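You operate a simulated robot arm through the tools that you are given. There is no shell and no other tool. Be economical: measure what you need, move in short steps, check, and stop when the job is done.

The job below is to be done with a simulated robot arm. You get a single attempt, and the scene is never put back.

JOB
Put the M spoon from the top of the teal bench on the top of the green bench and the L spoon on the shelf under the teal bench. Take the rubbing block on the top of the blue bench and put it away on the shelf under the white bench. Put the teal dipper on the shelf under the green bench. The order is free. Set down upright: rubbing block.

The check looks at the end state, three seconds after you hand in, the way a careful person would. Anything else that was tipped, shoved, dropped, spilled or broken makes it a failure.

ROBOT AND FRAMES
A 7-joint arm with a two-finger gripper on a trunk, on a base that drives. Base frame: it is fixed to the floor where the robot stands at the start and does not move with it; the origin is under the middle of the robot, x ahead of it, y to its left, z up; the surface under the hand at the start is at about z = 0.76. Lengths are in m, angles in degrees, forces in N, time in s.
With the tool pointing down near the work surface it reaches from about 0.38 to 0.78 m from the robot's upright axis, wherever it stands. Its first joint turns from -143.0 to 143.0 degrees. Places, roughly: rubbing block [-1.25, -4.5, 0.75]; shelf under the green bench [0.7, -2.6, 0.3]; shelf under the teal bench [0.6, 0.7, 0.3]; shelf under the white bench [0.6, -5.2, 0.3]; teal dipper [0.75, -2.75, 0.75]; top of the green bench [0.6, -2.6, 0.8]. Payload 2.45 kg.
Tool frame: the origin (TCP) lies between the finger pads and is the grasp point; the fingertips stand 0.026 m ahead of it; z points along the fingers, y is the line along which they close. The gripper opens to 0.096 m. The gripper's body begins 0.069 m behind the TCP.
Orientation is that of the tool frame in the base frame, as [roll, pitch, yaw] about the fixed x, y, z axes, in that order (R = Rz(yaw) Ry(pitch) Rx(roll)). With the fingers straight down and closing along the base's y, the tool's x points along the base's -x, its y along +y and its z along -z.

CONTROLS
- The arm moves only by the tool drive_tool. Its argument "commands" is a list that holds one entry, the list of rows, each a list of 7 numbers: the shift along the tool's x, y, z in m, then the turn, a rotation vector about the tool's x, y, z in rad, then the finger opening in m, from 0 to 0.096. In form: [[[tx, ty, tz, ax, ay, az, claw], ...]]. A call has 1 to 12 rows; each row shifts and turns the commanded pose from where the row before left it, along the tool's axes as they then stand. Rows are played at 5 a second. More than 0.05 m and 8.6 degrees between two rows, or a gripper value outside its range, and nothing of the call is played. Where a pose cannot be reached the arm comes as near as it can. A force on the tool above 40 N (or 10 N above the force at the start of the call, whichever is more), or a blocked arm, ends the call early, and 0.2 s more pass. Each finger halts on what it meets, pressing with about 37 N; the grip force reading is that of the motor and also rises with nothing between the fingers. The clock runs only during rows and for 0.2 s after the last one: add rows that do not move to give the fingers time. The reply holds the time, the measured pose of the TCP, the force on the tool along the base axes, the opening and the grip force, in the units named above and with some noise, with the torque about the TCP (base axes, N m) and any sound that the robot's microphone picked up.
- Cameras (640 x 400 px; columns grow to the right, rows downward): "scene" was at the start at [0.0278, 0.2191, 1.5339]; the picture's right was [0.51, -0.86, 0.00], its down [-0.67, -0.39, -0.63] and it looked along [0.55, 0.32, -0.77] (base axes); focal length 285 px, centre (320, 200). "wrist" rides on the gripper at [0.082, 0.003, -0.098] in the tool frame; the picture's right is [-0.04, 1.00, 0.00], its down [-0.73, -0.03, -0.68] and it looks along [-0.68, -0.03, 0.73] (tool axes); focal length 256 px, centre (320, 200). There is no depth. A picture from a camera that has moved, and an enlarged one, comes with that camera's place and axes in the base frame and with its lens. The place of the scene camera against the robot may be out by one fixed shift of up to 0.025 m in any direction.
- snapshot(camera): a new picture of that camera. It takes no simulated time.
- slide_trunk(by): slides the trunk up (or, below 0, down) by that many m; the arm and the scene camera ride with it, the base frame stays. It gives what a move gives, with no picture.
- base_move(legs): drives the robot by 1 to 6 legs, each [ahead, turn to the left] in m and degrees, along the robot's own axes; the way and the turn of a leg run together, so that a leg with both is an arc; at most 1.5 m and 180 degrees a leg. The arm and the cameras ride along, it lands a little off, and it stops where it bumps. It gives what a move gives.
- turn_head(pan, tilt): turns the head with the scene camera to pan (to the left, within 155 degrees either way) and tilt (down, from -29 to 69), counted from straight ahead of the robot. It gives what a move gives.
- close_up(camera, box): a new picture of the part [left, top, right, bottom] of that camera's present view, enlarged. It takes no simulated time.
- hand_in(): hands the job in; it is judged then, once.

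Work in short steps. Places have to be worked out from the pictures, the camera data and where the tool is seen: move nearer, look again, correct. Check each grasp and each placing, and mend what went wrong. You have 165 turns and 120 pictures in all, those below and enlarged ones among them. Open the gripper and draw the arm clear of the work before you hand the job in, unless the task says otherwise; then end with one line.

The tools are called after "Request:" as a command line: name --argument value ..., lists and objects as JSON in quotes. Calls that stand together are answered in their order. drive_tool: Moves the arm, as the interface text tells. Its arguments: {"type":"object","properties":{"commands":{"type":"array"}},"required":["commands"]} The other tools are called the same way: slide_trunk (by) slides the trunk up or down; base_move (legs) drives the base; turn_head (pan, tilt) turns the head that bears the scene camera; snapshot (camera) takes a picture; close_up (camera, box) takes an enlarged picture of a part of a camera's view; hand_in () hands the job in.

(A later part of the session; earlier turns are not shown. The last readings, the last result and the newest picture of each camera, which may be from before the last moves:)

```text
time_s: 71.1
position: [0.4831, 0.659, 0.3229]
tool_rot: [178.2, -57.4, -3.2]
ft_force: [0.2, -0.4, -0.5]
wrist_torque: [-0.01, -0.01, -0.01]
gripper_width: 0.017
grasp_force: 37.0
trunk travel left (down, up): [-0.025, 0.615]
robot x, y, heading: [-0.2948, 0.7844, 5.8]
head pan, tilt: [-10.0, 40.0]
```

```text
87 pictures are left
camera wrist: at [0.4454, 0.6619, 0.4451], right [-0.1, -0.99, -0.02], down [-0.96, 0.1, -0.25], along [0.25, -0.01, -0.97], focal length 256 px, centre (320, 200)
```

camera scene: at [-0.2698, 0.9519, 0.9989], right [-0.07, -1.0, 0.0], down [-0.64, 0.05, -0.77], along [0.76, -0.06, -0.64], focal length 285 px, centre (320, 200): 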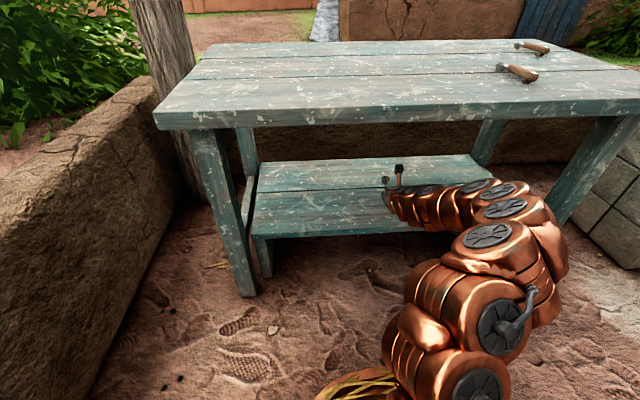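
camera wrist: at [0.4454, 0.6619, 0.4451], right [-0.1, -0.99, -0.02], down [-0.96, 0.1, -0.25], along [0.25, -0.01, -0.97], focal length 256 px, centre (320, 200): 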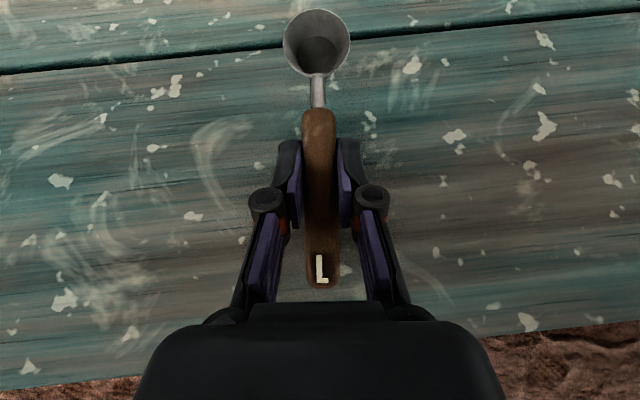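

Still clear of the shelf, so it lies a little lower; I continue.

Request:
drive_tool --commands '[[[-0.0025, 0, 0.0016, 0, 0, 0, 0.0], [-0.0025, 0, 0.0016, 0, 0, 0, 0.0], [-0.0025, 0, 0.0016, 0, 0, 0, 0.0], [-0.0025, 0, 0.0016, 0, 0, 0, 0.0]]]'

```text
time_s: 72.1
position: [0.4835, 0.6585, 0.3132]
tool_rot: [178.2, -57.7, -3.0]
ft_force: [9.0, -0.5, 22.7]
wrist_torque: [0.1, 0.32, -0.03]
gripper_width: 0.0168
grasp_force: 37.3
trunk travel left (down, up): [-0.025, 0.615]
robot x, y, heading: [-0.298, 0.7854, 5.9]
head pan, tilt: [-10.0, 40.0]
```

Contact of the handle end at TCP z≈0.313. I open slowly so that the spoon settles.

Request:
drive_tool --commands '[[[0, 0, 0, 0, 0, 0, 0.014], [0, 0, 0, 0, 0, 0, 0.018], [0, 0, 0, 0, 0, 0, 0.022], [0, 0, 0, 0, 0, 0, 0.03], [0, 0, 0, 0, 0, 0, 0.045], [0, 0, 0, 0, 0, 0, 0.06], [0, 0, 0, 0, 0, 0, 0.06]]]'

Request:
snapshot --camera "wrist"

```text
time_s: 73.7
position: [0.483, 0.6602, 0.3119]
tool_rot: [178.3, -57.4, -3.2]
ft_force: [-0.4, -0.7, -0.2]
wrist_torque: [0.04, 0.02, -0.01]
gripper_width: 0.0599
grasp_force: 0.0
trunk travel left (down, up): [-0.025, 0.615]
robot x, y, heading: [-0.2995, 0.7846, 6.1]
head pan, tilt: [-10.0, 40.0]
```

```text
86 pictures are left
camera wrist: at [0.4457, 0.6616, 0.433], right [-0.1, -0.99, -0.02], down [-0.96, 0.1, -0.25], along [0.25, -0.01, -0.97], focal length 256 px, centre (320, 200)
```

wrist: 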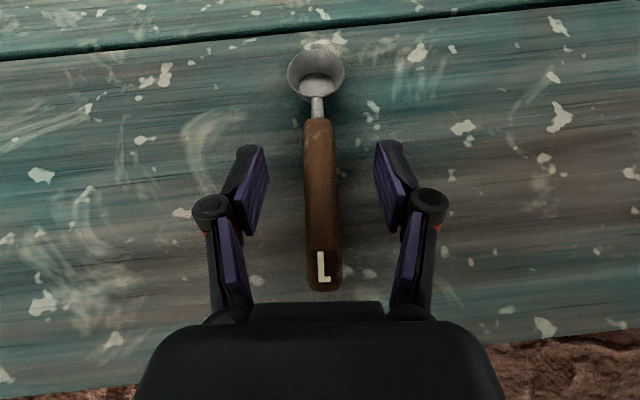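

The L spoon lies flat and upright on the shelf. I raise the hand 5 cm and back out.

Request:
drive_tool --commands '[[[0.021, 0, -0.0135, 0, 0, 0, 0.06], [0.021, 0, -0.0135, 0, 0, 0, 0.06]]]'

Request:
base_move --legs '[[-0.4, 0]]'

Request:
slide_trunk --by 0.4

Request:
slide_trunk --by 0.2

Request:
snapshot --camera "scene"

```text
time_s: 74.3
position: [0.4822, 0.6609, 0.3618]
tool_rot: [178.2, -57.5, -3.0]
ft_force: [0.2, 0.3, 0.9]
wrist_torque: [0.0, -0.03, -0.02]
gripper_width: 0.0599
grasp_force: 0.1
trunk travel left (down, up): [-0.025, 0.615]
robot x, y, heading: [-0.2974, 0.7837, 5.9]
head pan, tilt: [-10.0, 40.0]
```

```text
time_s: 76.8
position: [0.0843, 0.6224, 0.3617]
tool_rot: [178.3, -57.4, -2.9]
ft_force: [0.6, 0.3, 0.0]
wrist_torque: [-0.04, 0.02, 0.01]
gripper_width: 0.0599
grasp_force: 0.1
trunk travel left (down, up): [-0.025, 0.615]
robot x, y, heading: [-0.6934, 0.7438, 5.9]
head pan, tilt: [-10.0, 40.0]
```

```text
time_s: 80.6
position: [0.0849, 0.6228, 0.7602]
tool_rot: [178.3, -57.5, -2.9]
ft_force: [1.2, -0.3, 0.0]
wrist_torque: [0.02, 0.0, 0.03]
gripper_width: 0.0599
grasp_force: 0.1
trunk travel left (down, up): [-0.425, 0.215]
robot x, y, heading: [-0.6923, 0.7428, 6.1]
head pan, tilt: [-10.0, 40.0]
```

```text
time_s: 82.8
position: [0.0835, 0.6228, 0.9615]
tool_rot: [178.2, -57.4, -2.9]
ft_force: [0.7, -0.9, -0.2]
wrist_torque: [0.01, -0.01, 0.01]
gripper_width: 0.0599
grasp_force: 0.0
trunk travel left (down, up): [-0.625, 0.015]
robot x, y, heading: [-0.699, 0.7409, 6.1]
head pan, tilt: [-10.0, 40.0]
```

```text
85 pictures are left
camera scene: at [-0.6689, 0.9101, 1.5988], right [-0.07, -1.0, 0.0], down [-0.64, 0.04, -0.77], along [0.76, -0.05, -0.64], focal length 285 px, centre (320, 200)
```

scene: 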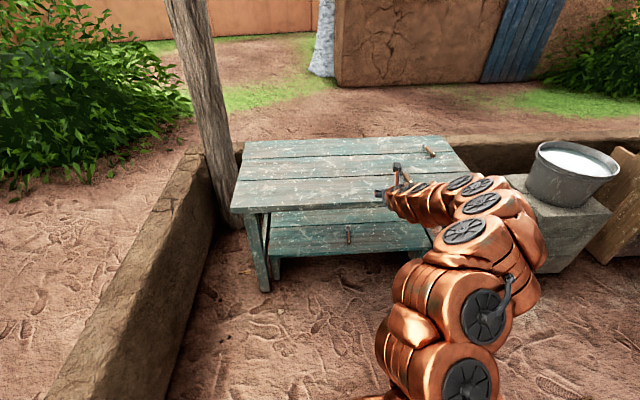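

Next, the M spoon. I retract the arm and reduce the tilt to about 30°, then drive to face it.

Request:
drive_tool --commands '[[[-0.0216, 0, -0.0337, 0, 0, 0, 0.06], [-0.0216, 0, -0.0337, 0, 0, 0, 0.06], [-0.0216, 0, -0.0337, 0, 0, 0, 0.06], [-0.0216, 0, -0.0337, 0, 0, 0, 0.06], [-0.0216, 0, -0.0337, 0, 0, 0, 0.06], [0, 0, 0, 0, -0.12, 0, 0.06], [0, 0, 0, 0, -0.12, 0, 0.06], [0, 0, 0, 0, -0.12, 0, 0.06], [0, 0, 0, 0, -0.12, 0, 0.06]]]'

Request:
base_move --legs '[[0, -25.3], [0.577, 0], [0, 19.2]]'

Request:
snapshot --camera "wrist"

Request:
snapshot --camera "scene"

```text
time_s: 84.8
position: [-0.0883, 0.633, 0.9629]
tool_rot: [179.0, -29.9, -3.8]
ft_force: [-0.7, -0.4, 0.0]
wrist_torque: [0.02, -0.04, -0.01]
gripper_width: 0.0601
grasp_force: 0.1
out of reach, approached as far as the arm can: row 5
trunk travel left (down, up): [-0.625, 0.015]
robot x, y, heading: [-0.6987, 0.7437, 6.1]
head pan, tilt: [-10.0, 40.0]
```

```text
time_s: 90.4
position: [0.4406, 0.3799, 0.9625]
tool_rot: [178.9, -29.9, -10.0]
ft_force: [-0.2, -0.5, -1.5]
wrist_torque: [0.01, 0.03, -0.01]
gripper_width: 0.06
grasp_force: 0.1
trunk travel left (down, up): [-0.625, 0.015]
robot x, y, heading: [-0.1506, 0.5516, 0.1]
head pan, tilt: [-10.0, 40.0]
```

```text
84 pictures are left
camera wrist: at [0.4632, 0.3758, 1.0881], right [-0.22, -0.98, 0.0], down [-0.95, 0.21, 0.22], along [-0.22, 0.05, -0.98], focal length 256 px, centre (320, 200)
```

wrist: 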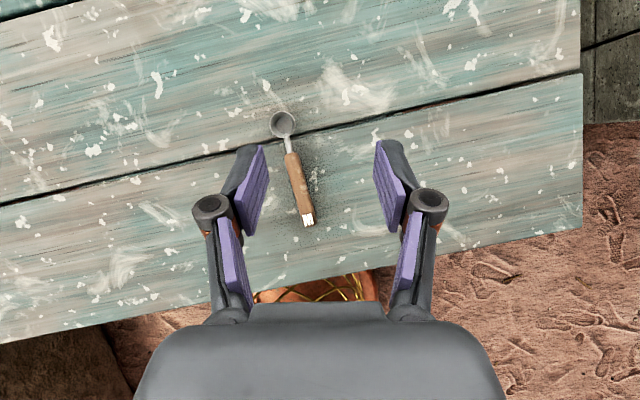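

```text
83 pictures are left
camera scene: at [-0.1071, 0.7196, 1.5989], right [-0.17, -0.98, 0.0], down [-0.63, 0.11, -0.77], along [0.75, -0.13, -0.64], focal length 285 px, centre (320, 200)
```

scene: 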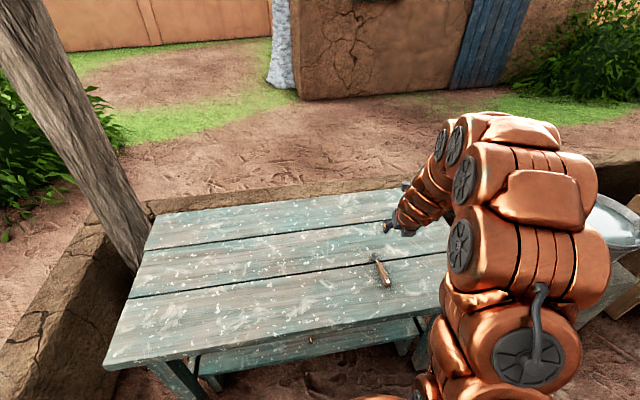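

M handle spans x 0.366–0.456 at y≈0.413, yaw ~1°. I go to a pre-grasp at z 0.82.

Request:
drive_tool --commands '[[[-0.0248, -0.007, 0.0268, 0, 0, 0, 0.06], [-0.0248, -0.007, 0.0268, 0, 0, 0, 0.06], [-0.0248, -0.007, 0.0268, 0, 0, 0, 0.06], [-0.0248, -0.007, 0.0268, 0, 0, 0, 0.06], [0, 0, 0, 0.048, 0, -0.083, 0.06], [0, 0, 0, 0.048, 0, -0.083, 0.06], [0, 0, 0, 0, 0, 0, 0.06]]]'

Request:
snapshot --camera "wrist"

```text
time_s: 92.0
position: [0.4138, 0.4104, 0.8193]
tool_rot: [179.0, -29.7, 0.9]
ft_force: [0.8, 0.3, -0.3]
wrist_torque: [-0.02, 0.01, -0.02]
gripper_width: 0.06
grasp_force: 0.2
trunk travel left (down, up): [-0.625, 0.015]
robot x, y, heading: [-0.1488, 0.5564, 0.1]
head pan, tilt: [-10.0, 40.0]
```

```text
82 pictures are left
camera wrist: at [0.4374, 0.411, 0.9454], right [-0.03, -1.0, 0.0], down [-0.97, 0.02, 0.23], along [-0.22, 0.01, -0.97], focal length 256 px, centre (320, 200)
```

wrist: 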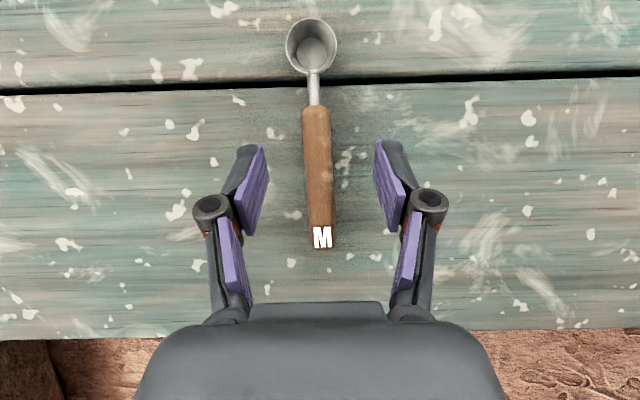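

Well aligned. I descend to 0.788 and close gradually.

Request:
drive_tool --commands '[[[-0.0052, 0, 0.009, 0, 0, 0, 0.06], [-0.0052, 0, 0.009, 0, 0, 0, 0.06], [-0.0052, 0, 0.009, 0, 0, 0, 0.05], [0, 0, 0, 0, 0, 0, 0.03], [0, 0, 0, 0, 0, 0, 0.02], [0, 0, 0, 0, 0, 0, 0.01], [0, 0, 0, 0, 0, 0, 0.0], [0, 0, 0, 0, 0, 0, 0.0], [0, 0, 0, 0, 0, 0, 0.0]]]'

Request:
snapshot --camera "wrist"

```text
time_s: 94.0
position: [0.4133, 0.4105, 0.789]
tool_rot: [179.0, -29.8, 1.0]
ft_force: [2.1, 4.9, 14.3]
wrist_torque: [0.17, -0.22, 0.09]
gripper_width: 0.0167
grasp_force: 36.5
trunk travel left (down, up): [-0.625, 0.015]
robot x, y, heading: [-0.1558, 0.5542, 0.1]
head pan, tilt: [-10.0, 40.0]
```

```text
81 pictures are left
camera wrist: at [0.437, 0.4109, 0.9149], right [-0.03, -1.0, 0.0], down [-0.97, 0.02, 0.22], along [-0.22, 0.01, -0.97], focal length 256 px, centre (320, 200)
```

wrist: 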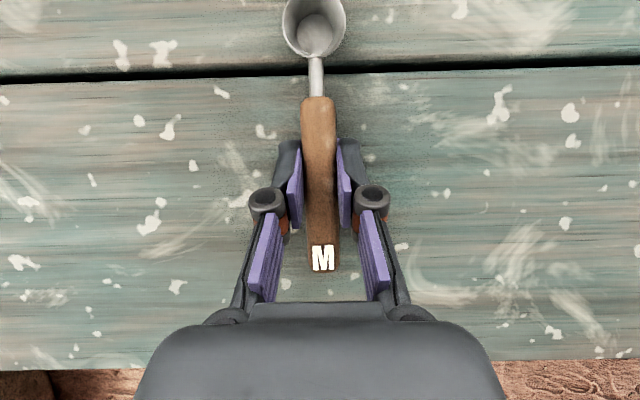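

Gripped with fingers against the bench. Slow lift, then check.

Request:
drive_tool --commands '[[[0.001, 0, -0.0017, 0, 0, 0, 0.0], [0.001, 0, -0.0017, 0, 0, 0, 0.0], [0.002, 0, -0.0035, 0, 0, 0, 0.0], [0.004, 0, -0.007, 0, 0, 0, 0.0], [0.007, 0, -0.012, 0, 0, 0, 0.0], [0.01, 0, -0.017, 0, 0, 0, 0.0], [0.01, 0, -0.017, 0, 0, 0, 0.0], [0.01, 0, -0.017, 0, 0, 0, 0.0], [0.01, 0, -0.017, 0, 0, 0, 0.0]]]'

Request:
snapshot --camera "wrist"

```text
time_s: 96.0
position: [0.4155, 0.414, 0.8978]
tool_rot: [179.1, -29.8, 0.9]
ft_force: [-0.6, -0.1, -0.4]
wrist_torque: [0.03, 0.0, -0.01]
gripper_width: 0.0169
grasp_force: 37.8
trunk travel left (down, up): [-0.625, 0.015]
robot x, y, heading: [-0.1526, 0.5555, -0.1]
head pan, tilt: [-10.0, 40.0]
```

```text
80 pictures are left
camera wrist: at [0.4384, 0.4127, 1.0231], right [-0.03, -1.0, -0.01], down [-0.97, 0.02, 0.22], along [-0.22, 0.01, -0.97], focal length 256 px, centre (320, 200)
```

wrist: 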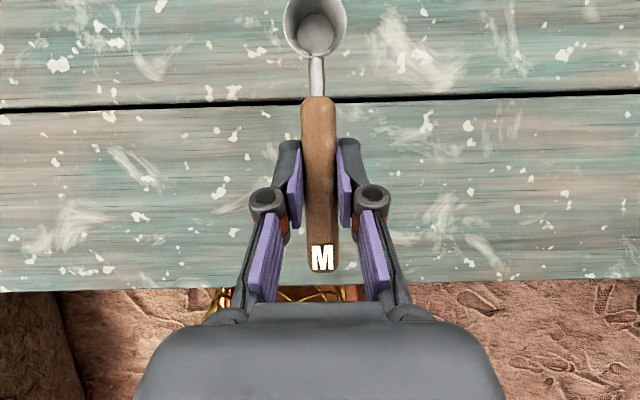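

M is held securely. I back away, turn right and drive down the aisle towards the green bench.

Request:
base_move --legs '[[-0.5, 0], [0, -90], [1.3, 0]]'

Request:
turn_head --pan 45 --tilt 30

Request:
snapshot --camera "scene"

```text
time_s: 108.9
position: [-0.8175, -1.3013, 0.8965]
tool_rot: [179.0, -29.9, -89.6]
ft_force: [0.5, -0.5, -0.1]
wrist_torque: [0.01, -0.03, 0.0]
gripper_width: 0.0169
grasp_force: 36.7
trunk travel left (down, up): [-0.625, 0.015]
robot x, y, heading: [-0.6686, -0.7321, -90.6]
head pan, tilt: [-10.0, 40.0]
```

```text
time_s: 110.1
position: [-0.8177, -1.3008, 0.8982]
tool_rot: [179.0, -29.9, -89.6]
ft_force: [1.2, 0.7, -0.1]
wrist_torque: [-0.02, 0.04, 0.0]
gripper_width: 0.0168
grasp_force: 36.9
trunk travel left (down, up): [-0.625, 0.015]
robot x, y, heading: [-0.669, -0.7398, -90.4]
head pan, tilt: [45.0, 30.0]
```

```text
79 pictures are left
camera scene: at [-0.4129, -0.7532, 1.6142], right [-0.71, -0.7, 0.0], down [-0.35, 0.36, -0.87], along [0.61, -0.62, -0.5], focal length 285 px, centre (320, 200)
```

scene: 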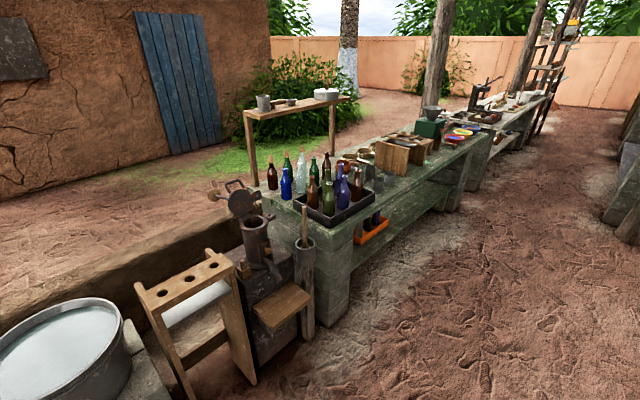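

The green bench runs y≈-1.6 to -3.8, front edge x≈0.27. I drive on and face it from a distance.

Request:
base_move --legs '[[1.5, 0], [0.15, 0], [0, 90]]'

Request:
turn_head --pan 15 --tilt 30

Request:
snapshot --camera "scene"

Request:
snapshot --camera "wrist"

```text
time_s: 122.3
position: [-0.1138, -2.5363, 0.8963]
tool_rot: [179.0, -29.6, 0.2]
ft_force: [-0.8, 0.7, 0.1]
wrist_torque: [-0.02, -0.02, -0.01]
gripper_width: 0.0171
grasp_force: 36.7
trunk travel left (down, up): [-0.625, 0.015]
robot x, y, heading: [-0.6792, -2.388, -1.2]
head pan, tilt: [45.0, 30.0]
```

```text
time_s: 123.2
position: [-0.1138, -2.5369, 0.8965]
tool_rot: [179.0, -29.8, 0.1]
ft_force: [0.7, 0.3, -0.1]
wrist_torque: [0.01, 0.0, -0.02]
gripper_width: 0.0167
grasp_force: 36.9
trunk travel left (down, up): [-0.625, 0.015]
robot x, y, heading: [-0.6818, -2.386, -0.6]
head pan, tilt: [15.0, 30.0]
```

```text
78 pictures are left
camera scene: at [-0.6262, -2.1843, 1.6142], right [0.25, -0.97, 0.0], down [-0.48, -0.12, -0.87], along [0.84, 0.21, -0.5], focal length 285 px, centre (320, 200)
```

scene: 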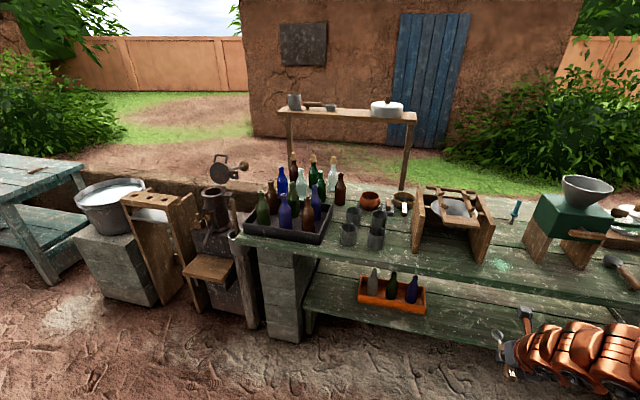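

```text
77 pictures are left
camera wrist: at [-0.0896, -2.5377, 1.0226], right [-0.04, -1.0, 0.0], down [-0.97, 0.04, 0.23], along [-0.22, 0.01, -0.97], focal length 256 px, centre (320, 200)
```

wrist: 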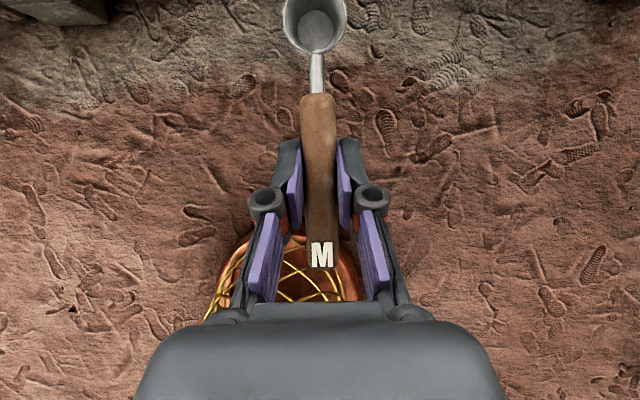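

The shelf under the green bench is mostly clear. I pan right to see the rest of the top and the dipper.

Request:
turn_head --pan -18 --tilt 32

Request:
snapshot --camera "scene"

```text
time_s: 124.2
position: [-0.1137, -2.5361, 0.8963]
tool_rot: [179.0, -29.8, 0.0]
ft_force: [-0.8, -0.9, -0.7]
wrist_torque: [-0.01, 0.02, 0.01]
gripper_width: 0.0167
grasp_force: 36.8
trunk travel left (down, up): [-0.625, 0.015]
robot x, y, heading: [-0.6777, -2.3894, -0.8]
head pan, tilt: [-18.0, 32.0]
```

```text
76 pictures are left
camera scene: at [-0.6291, -2.2354, 1.6111], right [-0.32, -0.95, 0.0], down [-0.5, 0.17, -0.85], along [0.8, -0.27, -0.53], focal length 285 px, centre (320, 200)
```

scene: 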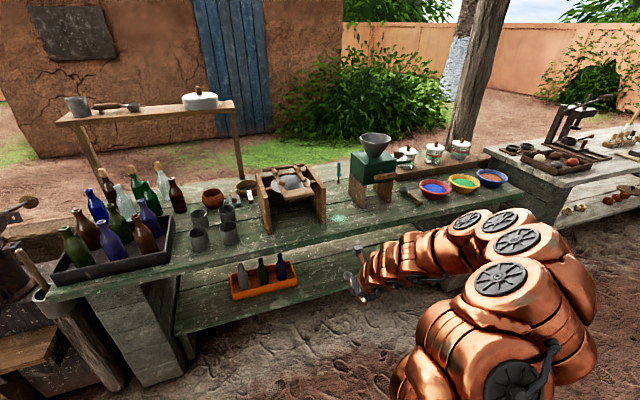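

Request:
close_up --camera "scene" --box '[230, 120, 520, 300]'

```text
2.21 times, centred on (375, 210) of scene
camera zoom: at [-0.6291, -2.2354, 1.6111], right [-0.32, -0.95, 0.0], down [-0.5, 0.17, -0.85], along [0.8, -0.27, -0.53], focal length 629 px, centre (199, 178)
```

zoom: 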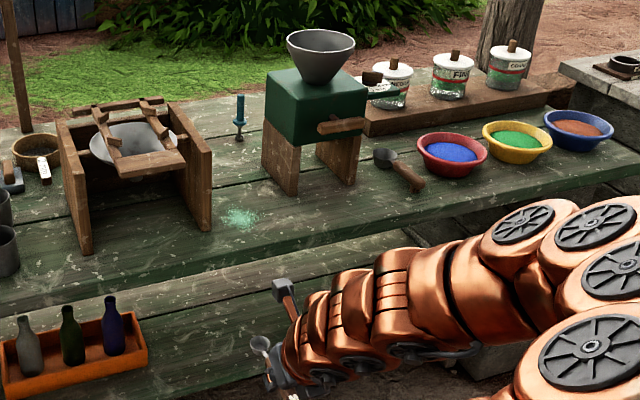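

The teal dipper stands at about (0.78, -2.8) between the sieve stand and the mill. A clear strip lies in front of the mill at about (0.37, -2.93); I drive there for M.

Request:
base_move --legs '[[0, -38.7], [0.6, 0], [0, 39.6]]'

Request:
snapshot --camera "wrist"

Request:
snapshot --camera "scene"

```text
time_s: 131.2
position: [0.3395, -2.9329, 0.8935]
tool_rot: [178.9, -29.2, -1.9]
ft_force: [-0.1, -0.1, -0.7]
wrist_torque: [0.02, -0.01, 0.03]
gripper_width: 0.0169
grasp_force: 37.1
trunk travel left (down, up): [-0.625, 0.015]
robot x, y, heading: [-0.2223, -2.7673, -2.0]
head pan, tilt: [-18.0, 32.0]
stopped in leg 3: the force on the tool passed its limit at 42 N (the readings are from after the stop); the commanded pose is now the measured one
```

```text
74 pictures are left
camera wrist: at [0.364, -2.9342, 1.0199], right [-0.08, -1.0, 0.0], down [-0.97, 0.07, 0.23], along [-0.23, 0.02, -0.97], focal length 256 px, centre (320, 200)
```

wrist: 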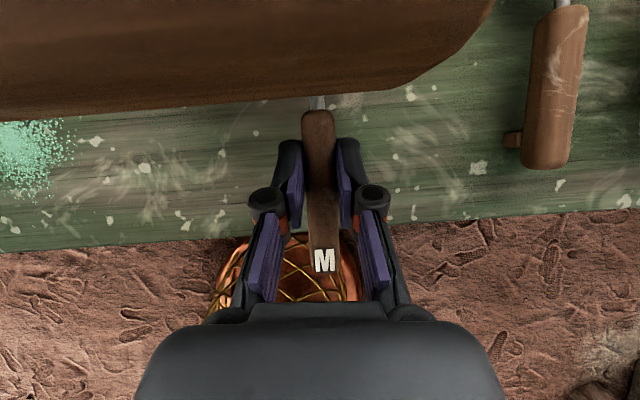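

```text
73 pictures are left
camera scene: at [-0.1665, -2.617, 1.6111], right [-0.34, -0.94, 0.0], down [-0.5, 0.18, -0.85], along [0.8, -0.29, -0.53], focal length 285 px, centre (320, 200)
```

scene: 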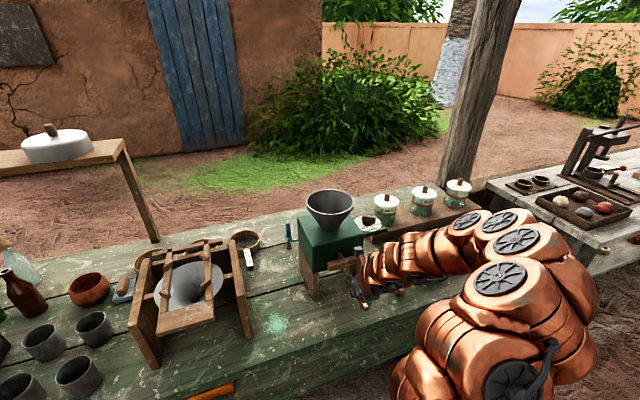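

The spoon touched something: the mill's wooden crank projecting over the front. I look closely before moving.

Request:
close_up --camera "scene" --box '[230, 180, 430, 310]'

```text
3.08 times, centred on (330, 245) of scene
camera zoom: at [-0.1665, -2.617, 1.6111], right [-0.34, -0.94, 0.0], down [-0.5, 0.18, -0.85], along [0.8, -0.29, -0.53], focal length 877 px, centre (289, 62)
```

zoom: 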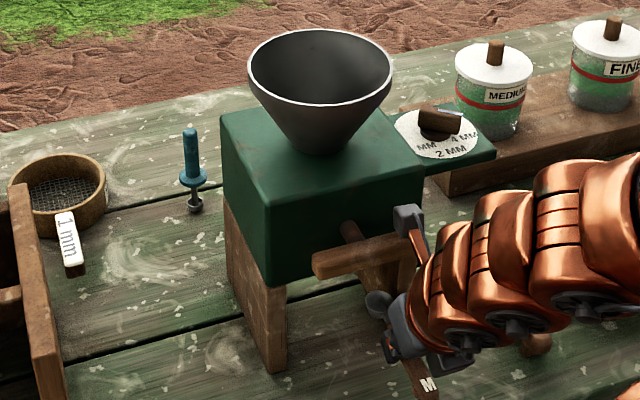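

The mill looks unmoved; the scoop slipped under its crank bar. I draw the tool straight back 7 cm toward the robot.

Request:
drive_tool --commands '[[[-0.0152, 0, -0.0088, 0, 0, 0, 0.0], [-0.0152, 0, -0.0088, 0, 0, 0, 0.0], [-0.0152, 0, -0.0088, 0, 0, 0, 0.0], [-0.0152, 0, -0.0088, 0, 0, 0, 0.0]]]'

Request:
snapshot --camera "wrist"

Request:
close_up --camera "scene" --box '[230, 180, 430, 310]'

```text
time_s: 132.2
position: [0.2715, -2.9317, 0.895]
tool_rot: [178.8, -29.2, -1.8]
ft_force: [0.1, -0.9, -0.1]
wrist_torque: [-0.01, -0.03, 0.01]
gripper_width: 0.0169
grasp_force: 37.3
trunk travel left (down, up): [-0.625, 0.015]
robot x, y, heading: [-0.218, -2.7701, -2.0]
head pan, tilt: [-18.0, 32.0]
```

```text
71 pictures are left
camera wrist: at [0.2957, -2.9329, 1.0209], right [-0.08, -1.0, 0.0], down [-0.97, 0.07, 0.23], along [-0.23, 0.02, -0.97], focal length 256 px, centre (320, 200)
```

wrist: 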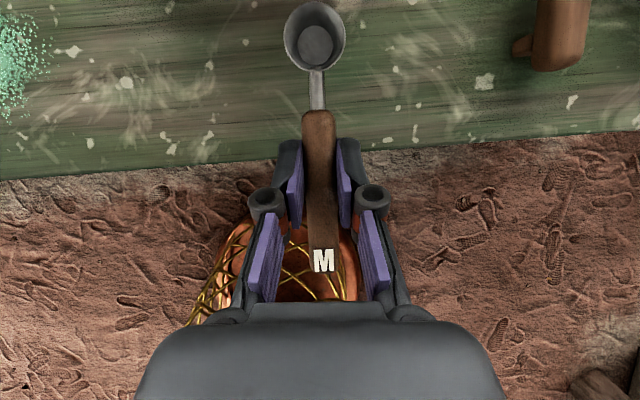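

```text
3.08 times, centred on (330, 245) of scene
camera zoom: at [-0.1666, -2.6171, 1.6111], right [-0.34, -0.94, 0.0], down [-0.5, 0.18, -0.85], along [0.8, -0.29, -0.53], focal length 877 px, centre (289, 62)
```

zoom: 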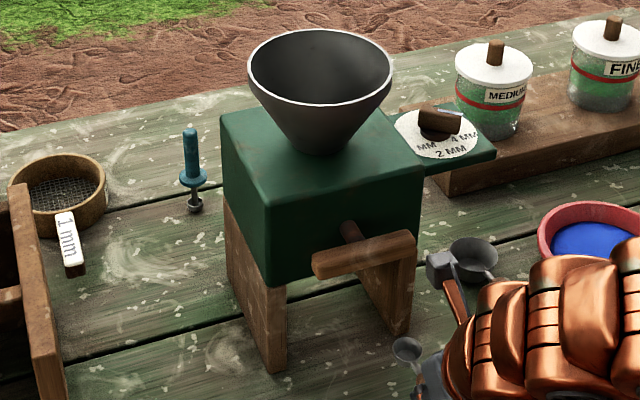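

Nothing moved. The bar is at z≈0.94 and x≥0.37, while the bench top is z≈0.80. I'll set M left of the bar at y≈-2.79 (right of the powder), tilting the hand a bit more so the camera stays clear. First retreat, tilt and shift sideways in front of the bench.

Request:
drive_tool --commands '[[[-0.0174, 0, -0.01, 0, 0, 0, 0.0], [0, 0, 0, 0, 0.095, 0, 0.0], [0, 0, 0, 0, 0.095, 0, 0.0], [0, -0.0355, 0, 0, 0, 0, 0.0], [0, -0.0355, 0, 0, 0, 0, 0.0], [0, -0.0355, 0, 0, 0, 0, 0.0], [0, -0.0355, 0, 0, 0, 0, 0.0], [0, 0, 0, 0, 0, 0, 0.0]]]'

Request:
snapshot --camera "wrist"

```text
time_s: 134.0
position: [0.3538, -2.8276, 0.8935]
tool_rot: [178.8, -40.0, -1.8]
ft_force: [-7.2, -28.2, -7.6]
wrist_torque: [-0.02, 0.48, -1.98]
gripper_width: 0.0246
grasp_force: 37.2
out of reach, approached as far as the arm can: row 1, 2, 3, 4, 5, 6, 7
trunk travel left (down, up): [-0.625, 0.015]
robot x, y, heading: [-0.2195, -2.7663, -2.5]
head pan, tilt: [-18.0, 32.0]
```

```text
69 pictures are left
camera wrist: at [0.354, -2.8281, 1.0215], right [-0.08, -1.0, -0.01], down [-1.0, 0.08, 0.05], along [-0.05, 0.01, -1.0], focal length 256 px, centre (320, 200)
```

wrist: 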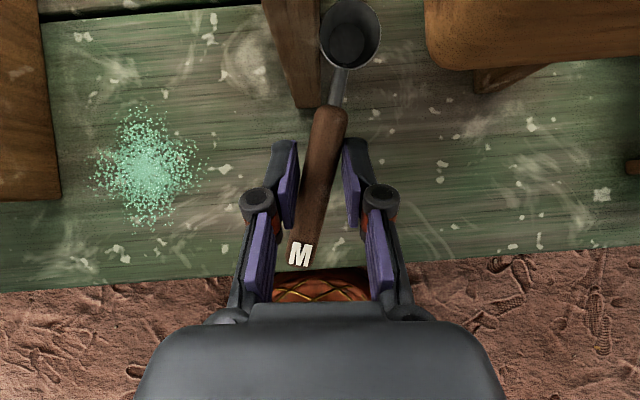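

The arm is at its near limit and drifted forward; the scoop presses sideways on the mill's left leg. I relieve by moving 2.5 cm back to the right.

Request:
drive_tool --commands '[[[0, 0.008, 0, 0, 0, 0, 0.0], [0, 0.008, 0, 0, 0, 0, 0.0], [0, 0.009, 0, 0, 0, 0, 0.0]]]'

Request:
base_move --legs '[[-0.12, 0]]'

Request:
snapshot --camera "wrist"

Request:
snapshot --camera "scene"

```text
time_s: 134.8
position: [0.352, -2.8483, 0.8946]
tool_rot: [179.0, -40.1, -1.5]
ft_force: [-0.7, 0.1, -0.4]
wrist_torque: [0.01, 0.03, 0.02]
gripper_width: 0.0169
grasp_force: 37.6
trunk travel left (down, up): [-0.625, 0.015]
robot x, y, heading: [-0.2213, -2.767, -2.0]
head pan, tilt: [-18.0, 32.0]
```

```text
time_s: 136.1
position: [0.2309, -2.8449, 0.8937]
tool_rot: [178.8, -40.2, -1.5]
ft_force: [0.2, -0.8, -0.2]
wrist_torque: [-0.02, 0.03, 0.01]
gripper_width: 0.017
grasp_force: 36.9
trunk travel left (down, up): [-0.625, 0.015]
robot x, y, heading: [-0.3411, -2.7628, -2.5]
head pan, tilt: [-18.0, 32.0]
```

```text
68 pictures are left
camera wrist: at [0.2314, -2.8452, 1.0223], right [-0.07, -1.0, -0.01], down [-1.0, 0.07, 0.05], along [-0.05, 0.01, -1.0], focal length 256 px, centre (320, 200)
```

wrist: 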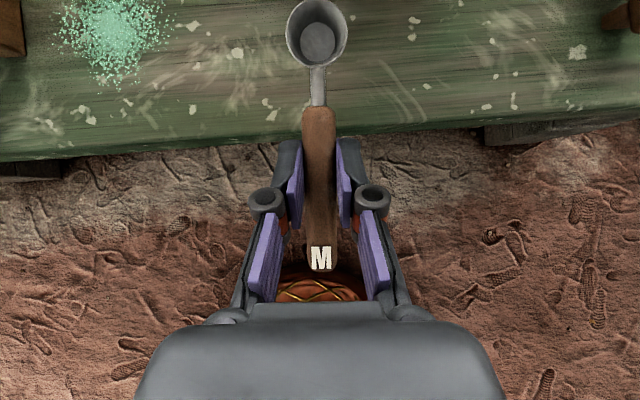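

```text
67 pictures are left
camera scene: at [-0.2877, -2.6125, 1.6111], right [-0.34, -0.94, 0.0], down [-0.5, 0.18, -0.85], along [0.8, -0.29, -0.53], focal length 285 px, centre (320, 200)
```

scene: 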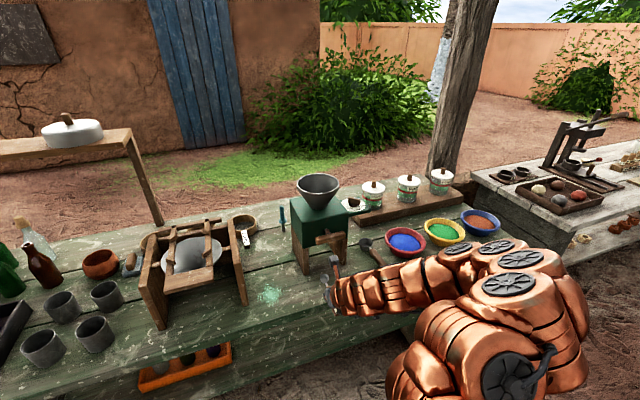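

The spoon sprang back straight and the mill is in place. I'll lay M diagonally (yaw ~40°) in front of the mill, so I turn the hand here first.

Request:
drive_tool --commands '[[[0, 0, 0, 0.0932, 0, -0.1111, 0.0], [0, 0, 0, 0.0932, 0, -0.1111, 0.0], [0, 0, 0, 0.0932, 0, -0.1111, 0.0], [0, 0, 0, 0.0932, 0, -0.1111, 0.0], [0, 0, 0, 0.0932, 0, -0.1111, 0.0], [0, 0, 0, 0, 0, 0, 0.0]]]'

Request:
snapshot --camera "wrist"

```text
time_s: 137.4
position: [0.2315, -2.8443, 0.8936]
tool_rot: [179.0, -39.5, 40.0]
ft_force: [0.0, -0.1, -1.2]
wrist_torque: [-0.02, 0.03, -0.01]
gripper_width: 0.0168
grasp_force: 37.4
trunk travel left (down, up): [-0.625, 0.015]
robot x, y, heading: [-0.3414, -2.763, -2.1]
head pan, tilt: [-18.0, 32.0]
```

```text
66 pictures are left
camera wrist: at [0.2335, -2.8447, 1.0221], right [0.61, -0.79, -0.01], down [-0.79, -0.61, 0.06], along [-0.05, -0.03, -1.0], focal length 256 px, centre (320, 200)
```

wrist: 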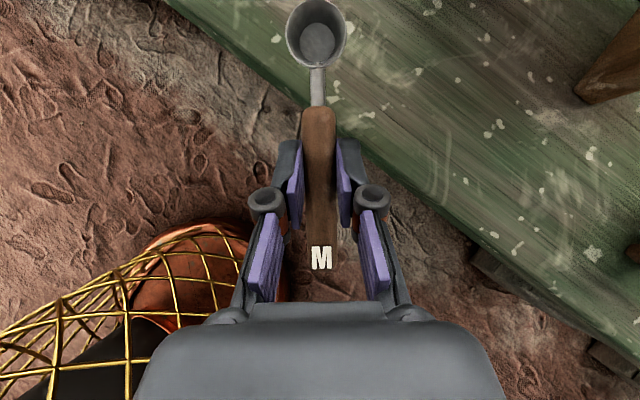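

Now shift to in front of the mill, keeping height.

Request:
drive_tool --commands '[[[0.003, 0.0365, 0.0025, 0, 0, 0, 0.0], [0.003, 0.0365, 0.0025, 0, 0, 0, 0.0], [0.003, 0.0365, 0.0025, 0, 0, 0, 0.0], [0.003, 0.0365, 0.0025, 0, 0, 0, 0.0], [0, 0, 0, 0, 0, 0, 0.0]]]'

Request:
snapshot --camera "wrist"

Request:
close_up --camera "scene" --box '[250, 180, 450, 310]'

```text
time_s: 138.7
position: [0.3351, -2.9488, 0.8957]
tool_rot: [179.1, -39.5, 39.9]
ft_force: [-0.7, 0.5, -0.6]
wrist_torque: [-0.01, 0.0, 0.01]
gripper_width: 0.0167
grasp_force: 37.5
trunk travel left (down, up): [-0.625, 0.015]
robot x, y, heading: [-0.3398, -2.7626, -2.0]
head pan, tilt: [-18.0, 32.0]
```

```text
65 pictures are left
camera wrist: at [0.338, -2.9479, 1.0236], right [0.61, -0.79, -0.01], down [-0.79, -0.61, 0.06], along [-0.05, -0.03, -1.0], focal length 256 px, centre (320, 200)
```

wrist: 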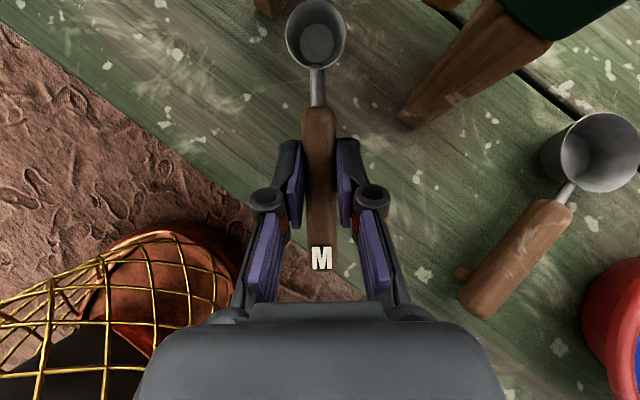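

```text
3.08 times, centred on (350, 245) of scene
camera zoom: at [-0.2877, -2.6126, 1.6111], right [-0.34, -0.94, 0.0], down [-0.5, 0.18, -0.85], along [0.8, -0.29, -0.53], focal length 877 px, centre (228, 62)
```

zoom: 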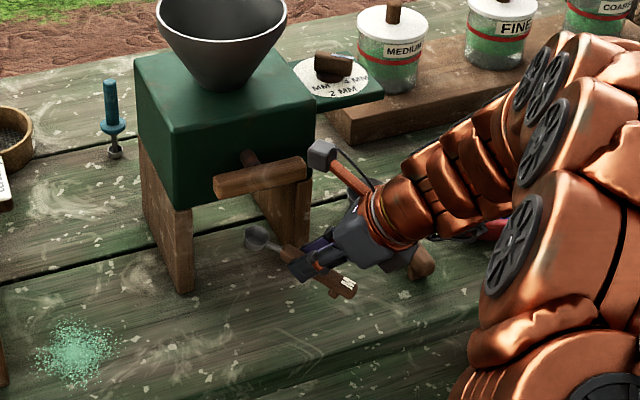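

Clear on all sides. I shift 1 cm inward and descend, then feel for the bench.

Request:
drive_tool --commands '[[[0.006, 0.0064, 0.0049, 0, 0, 0, 0.0], [-0.0127, 0, 0.0154, 0, 0, 0, 0.0], [-0.0127, 0, 0.0154, 0, 0, 0, 0.0], [-0.0032, 0, 0.0039, 0, 0, 0, 0.0], [-0.0019, 0, 0.0023, 0, 0, 0, 0.0], [-0.0019, 0, 0.0023, 0, 0, 0, 0.0], [-0.0019, 0, 0.0023, 0, 0, 0, 0.0]]]'

```text
time_s: 140.2
position: [0.3453, -2.9494, 0.8435]
tool_rot: [179.0, -39.5, 39.9]
ft_force: [0.1, 0.2, 5.7]
wrist_torque: [-0.08, 0.19, -0.08]
gripper_width: 0.0169
grasp_force: 37.2
trunk travel left (down, up): [-0.625, 0.015]
robot x, y, heading: [-0.3438, -2.7606, -2.4]
head pan, tilt: [-18.0, 32.0]
```

The handle end touches the bench. I lower 2 mm more and open gently.

Request:
drive_tool --commands '[[[-0.0013, 0, 0.0015, 0, 0, 0, 0.0], [0, 0, 0, 0, 0, 0, 0.014], [0, 0, 0, 0, 0, 0, 0.018], [0, 0, 0, 0, 0, 0, 0.022], [0, 0, 0, 0, 0, 0, 0.03], [0, 0, 0, 0, 0, 0, 0.042], [0, 0, 0, 0, 0, 0, 0.05], [0, 0, 0, 0, 0, 0, 0.05]]]'

Request:
snapshot --camera "wrist"

```text
time_s: 142.1
position: [0.3464, -2.9484, 0.8405]
tool_rot: [179.0, -39.4, 39.8]
ft_force: [1.1, 0.0, 0.3]
wrist_torque: [0.02, -0.01, -0.01]
gripper_width: 0.0501
grasp_force: 0.0
trunk travel left (down, up): [-0.625, 0.015]
robot x, y, heading: [-0.3405, -2.7645, -2.3]
head pan, tilt: [-18.0, 32.0]
```

```text
63 pictures are left
camera wrist: at [0.3483, -2.9485, 0.9684], right [0.61, -0.79, -0.01], down [-0.79, -0.61, 0.06], along [-0.05, -0.03, -1.0], focal length 256 px, centre (320, 200)
```

wrist: 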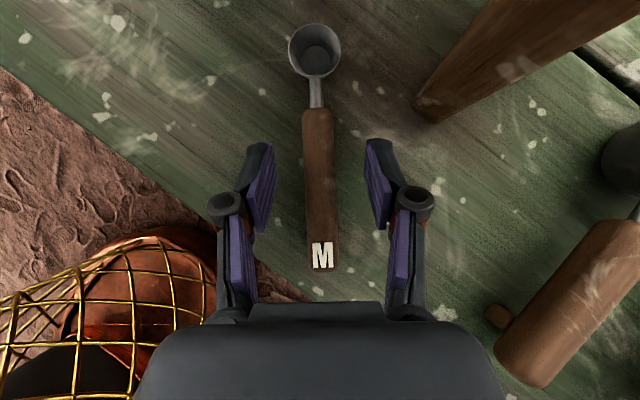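

M lies flat on the green bench. I withdraw along the finger axis and back the base off.

Request:
drive_tool --commands '[[[0, 0, -0.02, 0, 0, 0, 0.05], [0, 0, -0.03, 0, 0, 0, 0.05], [0, 0, -0.03, 0, 0, 0, 0.05]]]'

Request:
base_move --legs '[[-0.25, 0]]'

Request:
turn_head --pan -10 --tilt 32

Request:
snapshot --camera "scene"

Request:
close_up --camera "scene" --box '[160, 120, 380, 260]'

```text
time_s: 142.8
position: [0.3057, -2.9792, 0.9035]
tool_rot: [178.8, -39.4, 40.0]
ft_force: [0.4, 0.1, -0.4]
wrist_torque: [0.0, 0.03, 0.04]
gripper_width: 0.0501
grasp_force: 0.1
trunk travel left (down, up): [-0.625, 0.015]
robot x, y, heading: [-0.3419, -2.7609, -2.1]
head pan, tilt: [-18.0, 32.0]
```

```text
time_s: 144.7
position: [0.0534, -2.9716, 0.9037]
tool_rot: [178.9, -39.5, 39.8]
ft_force: [-0.1, -0.5, 0.9]
wrist_torque: [0.02, -0.01, -0.02]
gripper_width: 0.05
grasp_force: 0.1
trunk travel left (down, up): [-0.625, 0.015]
robot x, y, heading: [-0.5937, -2.7517, -2.1]
head pan, tilt: [-18.0, 32.0]
```

```text
time_s: 145.4
position: [0.0536, -2.9717, 0.9037]
tool_rot: [178.9, -39.4, 39.8]
ft_force: [-0.3, -1.0, 0.2]
wrist_torque: [-0.02, -0.02, -0.04]
gripper_width: 0.0501
grasp_force: 0.2
trunk travel left (down, up): [-0.625, 0.015]
robot x, y, heading: [-0.5908, -2.748, -2.4]
head pan, tilt: [-10.0, 32.0]
```

```text
62 pictures are left
camera scene: at [-0.5353, -2.591, 1.6111], right [-0.21, -0.98, 0.0], down [-0.52, 0.11, -0.85], along [0.83, -0.18, -0.53], focal length 285 px, centre (320, 200)
```

scene: 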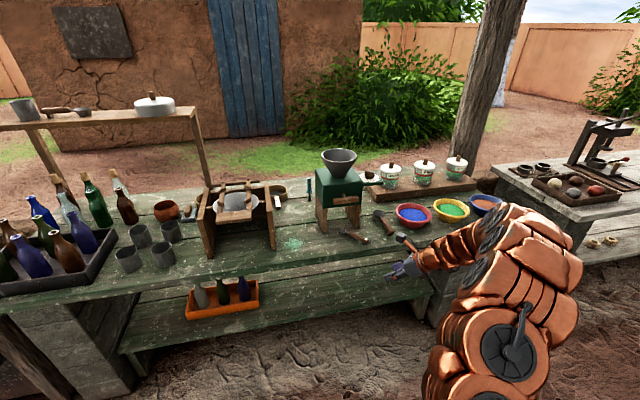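

```text
2.86 times, centred on (270, 190) of scene
camera zoom: at [-0.5353, -2.591, 1.6111], right [-0.21, -0.98, 0.0], down [-0.52, 0.11, -0.85], along [0.83, -0.18, -0.53], focal length 814 px, centre (463, 229)
```

zoom: 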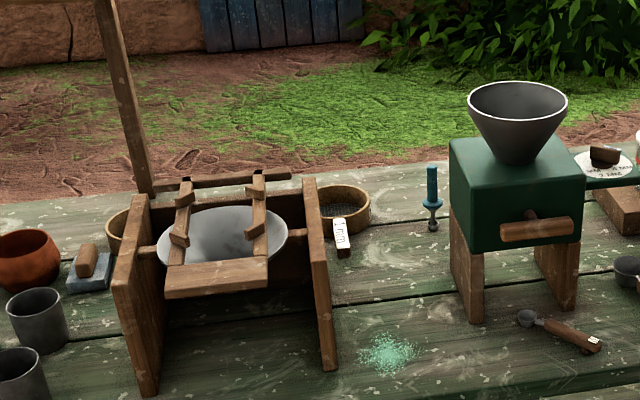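

M lies clear, mill unmoved. Now the dipper: I zoom on it.

Request:
close_up --camera "scene" --box '[285, 165, 335, 205]'

Request:
close_up --camera "scene" --box '[120, 230, 480, 400]'

```text
10.00 times, centred on (310, 185) of scene
camera zoom: at [-0.5353, -2.591, 1.6111], right [-0.21, -0.98, 0.0], down [-0.52, 0.11, -0.85], along [0.83, -0.18, -0.53], focal length 2850 px, centre (420, 350)
```

zoom: 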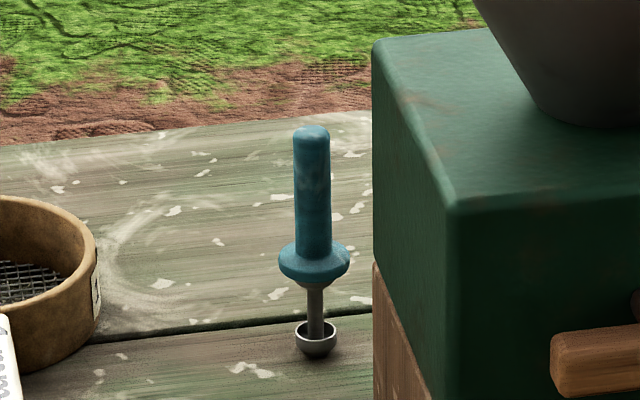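

```text
1.78 times, centred on (300, 315) of scene
camera zoom: at [-0.5353, -2.591, 1.6111], right [-0.21, -0.98, 0.0], down [-0.52, 0.11, -0.85], along [0.83, -0.18, -0.53], focal length 507 px, centre (356, -4)
```

zoom: 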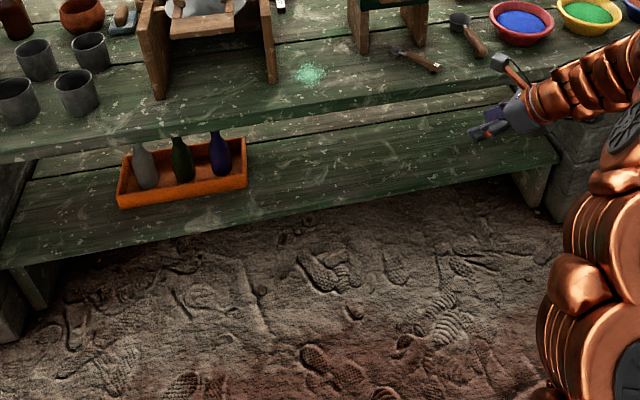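

The dipper stands on its cup at about (0.72, -2.80), behind-left of the mill. I raise the hand, set yaw to -18°, and check the arm's shape in free space.

Request:
drive_tool --commands '[[[0.0254, 0, -0.0309, 0, 0, 0, 0.06], [0.0254, 0, -0.0309, 0, 0, 0, 0.06], [0.0254, 0, -0.0309, 0, 0, 0, 0.06], [0.0254, 0, -0.0309, 0, 0, 0, 0.06], [0, 0, 0, -0.092, 0, 0.1116, 0.06], [0, 0, 0, -0.092, 0, 0.1116, 0.06], [0, 0, 0, -0.092, 0, 0.1116, 0.06], [0, 0, 0, -0.092, 0, 0.1116, 0.06], [0, 0, 0, -0.092, 0, 0.1116, 0.06], [0, 0, 0, -0.092, 0, 0.1116, 0.06], [0, 0, 0, -0.092, 0, 0.1116, 0.06], [0, 0, 0, 0, -0.08, 0, 0.06]]]'

```text
time_s: 148.0
position: [0.0525, -2.9687, 1.0647]
tool_rot: [179.3, -35.7, -18.6]
ft_force: [-0.2, -0.6, 0.0]
wrist_torque: [-0.02, 0.0, 0.0]
gripper_width: 0.0602
grasp_force: 0.0
trunk travel left (down, up): [-0.625, 0.015]
robot x, y, heading: [-0.5915, -2.7519, -2.1]
head pan, tilt: [-10.0, 32.0]
```

I bring the TCP toward the robot's centre line and up, easing the yaw so the joint stays free.

Request:
drive_tool --commands '[[[-0.012, -0.0252, -0.025, 0.0357, 0, -0.0496, 0.06], [-0.012, -0.0252, -0.025, 0.0357, 0, -0.0496, 0.06], [-0.012, -0.0252, -0.025, 0.0357, 0, -0.0496, 0.06], [-0.012, -0.0252, -0.025, 0.0357, 0, -0.0496, 0.06], [-0.012, -0.0252, -0.025, 0, 0, 0, 0.06], [-0.012, -0.0252, -0.025, 0, 0, 0, 0.06], [0, 0, 0, 0, 0, 0, 0.06]]]'

Request:
snapshot --camera "scene"

```text
time_s: 149.6
position: [-0.0635, -2.7947, 1.1426]
tool_rot: [179.5, -35.5, -4.5]
ft_force: [-0.3, 0.7, 0.1]
wrist_torque: [0.01, 0.0, -0.01]
gripper_width: 0.0598
grasp_force: 0.2
trunk travel left (down, up): [-0.625, 0.015]
robot x, y, heading: [-0.5929, -2.752, -2.4]
head pan, tilt: [-10.0, 32.0]
```

```text
58 pictures are left
camera scene: at [-0.5355, -2.5905, 1.6111], right [-0.21, -0.98, 0.0], down [-0.52, 0.11, -0.85], along [0.83, -0.18, -0.53], focal length 285 px, centre (320, 200)
```

scene: 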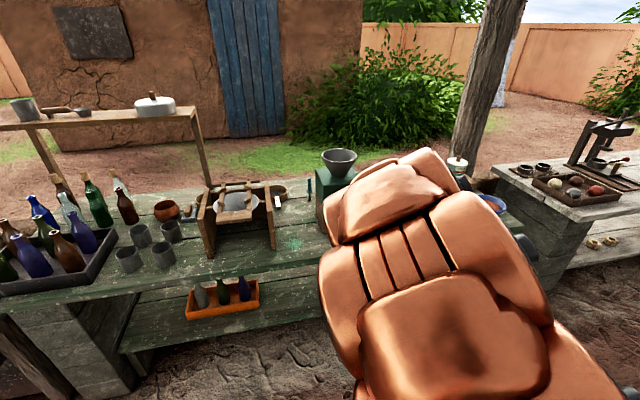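

Elbow is now up and in plane. I drive to stand about (-0.12, -2.62), hand over the gap in front of the sieve stand.

Request:
base_move --legs '[[0, 17.8], [0.49, 0], [0, -15.6]]'

Request:
snapshot --camera "wrist"

```text
time_s: 154.4
position: [0.4071, -2.64, 1.1415]
tool_rot: [179.5, -35.6, -2.2]
ft_force: [-0.1, -0.1, 0.1]
wrist_torque: [0.04, -0.01, 0.01]
gripper_width: 0.0601
grasp_force: 0.0
trunk travel left (down, up): [-0.625, 0.015]
robot x, y, heading: [-0.1222, -2.6237, 0.3]
head pan, tilt: [-10.0, 32.0]
```

```text
57 pictures are left
camera wrist: at [0.4182, -2.6423, 1.2699], right [-0.08, -1.0, -0.02], down [-0.99, 0.07, 0.13], along [-0.13, 0.03, -0.99], focal length 256 px, centre (320, 200)
```

wrist: 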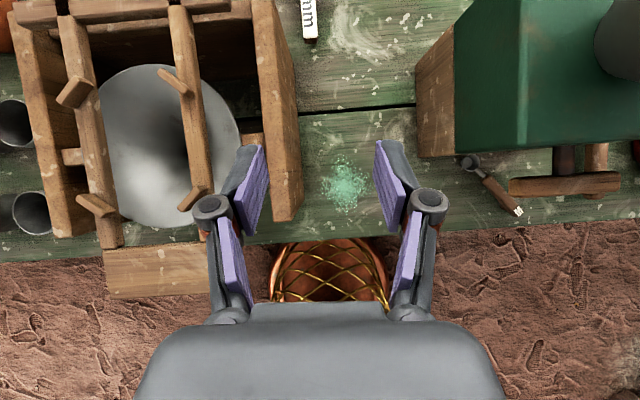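

The corridor between the sieve stand and the mill shows clearly. I move forward and right into it, still high.

Request:
drive_tool --commands '[[[0.027, 0.0175, 0.0194, 0, 0, 0, 0.06], [0.027, 0.0175, 0.0194, 0, 0, 0, 0.06], [0.027, 0.0175, 0.0194, 0, 0, 0, 0.06], [0.027, 0.0175, 0.0194, 0, 0, 0, 0.06], [0, 0, 0, -0.051, 0, 0.071, 0.06], [0, 0, 0, -0.051, 0, 0.071, 0.06], [0, 0, 0, 0, 0, 0, 0.06]]]'

Request:
snapshot --camera "wrist"

```text
time_s: 156.0
position: [0.536, -2.7155, 1.1422]
tool_rot: [179.6, -35.5, -12.3]
ft_force: [-0.4, 0.0, -0.4]
wrist_torque: [0.03, -0.01, 0.0]
gripper_width: 0.0602
grasp_force: 0.0
trunk travel left (down, up): [-0.625, 0.015]
robot x, y, heading: [-0.1199, -2.6236, 0.1]
head pan, tilt: [-10.0, 32.0]
```

```text
56 pictures are left
camera wrist: at [0.547, -2.7195, 1.2701], right [-0.25, -0.97, -0.02], down [-0.96, 0.24, 0.13], along [-0.12, 0.05, -0.99], focal length 256 px, centre (320, 200)
```

wrist: 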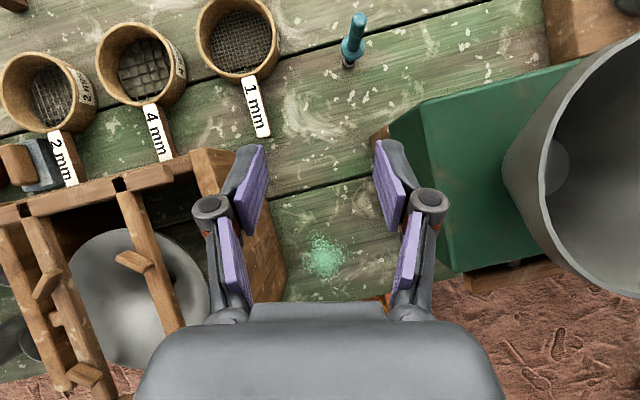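

Dipper axis at about (0.707, -2.80), top z≈0.935. I move the base 0.1 m forward for reach.

Request:
base_move --legs '[[0.1, 0]]'

Request:
drive_tool --commands '[[[0, 0, 0, -0.0285, 0, 0.04, 0.06], [0, 0, 0, -0.0285, 0, 0.04, 0.06], [0, 0, 0, 0, 0, 0, 0.06]]]'

```text
time_s: 157.1
position: [0.6375, -2.7158, 1.1436]
tool_rot: [179.5, -35.6, -12.3]
ft_force: [-1.4, 0.2, 0.0]
wrist_torque: [0.0, -0.03, -0.01]
gripper_width: 0.0601
grasp_force: 0.1
trunk travel left (down, up): [-0.625, 0.015]
robot x, y, heading: [-0.0217, -2.6223, 0.0]
head pan, tilt: [-10.0, 32.0]
```

```text
time_s: 157.9
position: [0.6377, -2.717, 1.1418]
tool_rot: [179.5, -35.5, -17.8]
ft_force: [0.1, -0.8, 0.1]
wrist_torque: [-0.02, 0.0, 0.01]
gripper_width: 0.0598
grasp_force: 0.0
trunk travel left (down, up): [-0.625, 0.015]
robot x, y, heading: [-0.0231, -2.6213, 0.3]
head pan, tilt: [-10.0, 32.0]
```

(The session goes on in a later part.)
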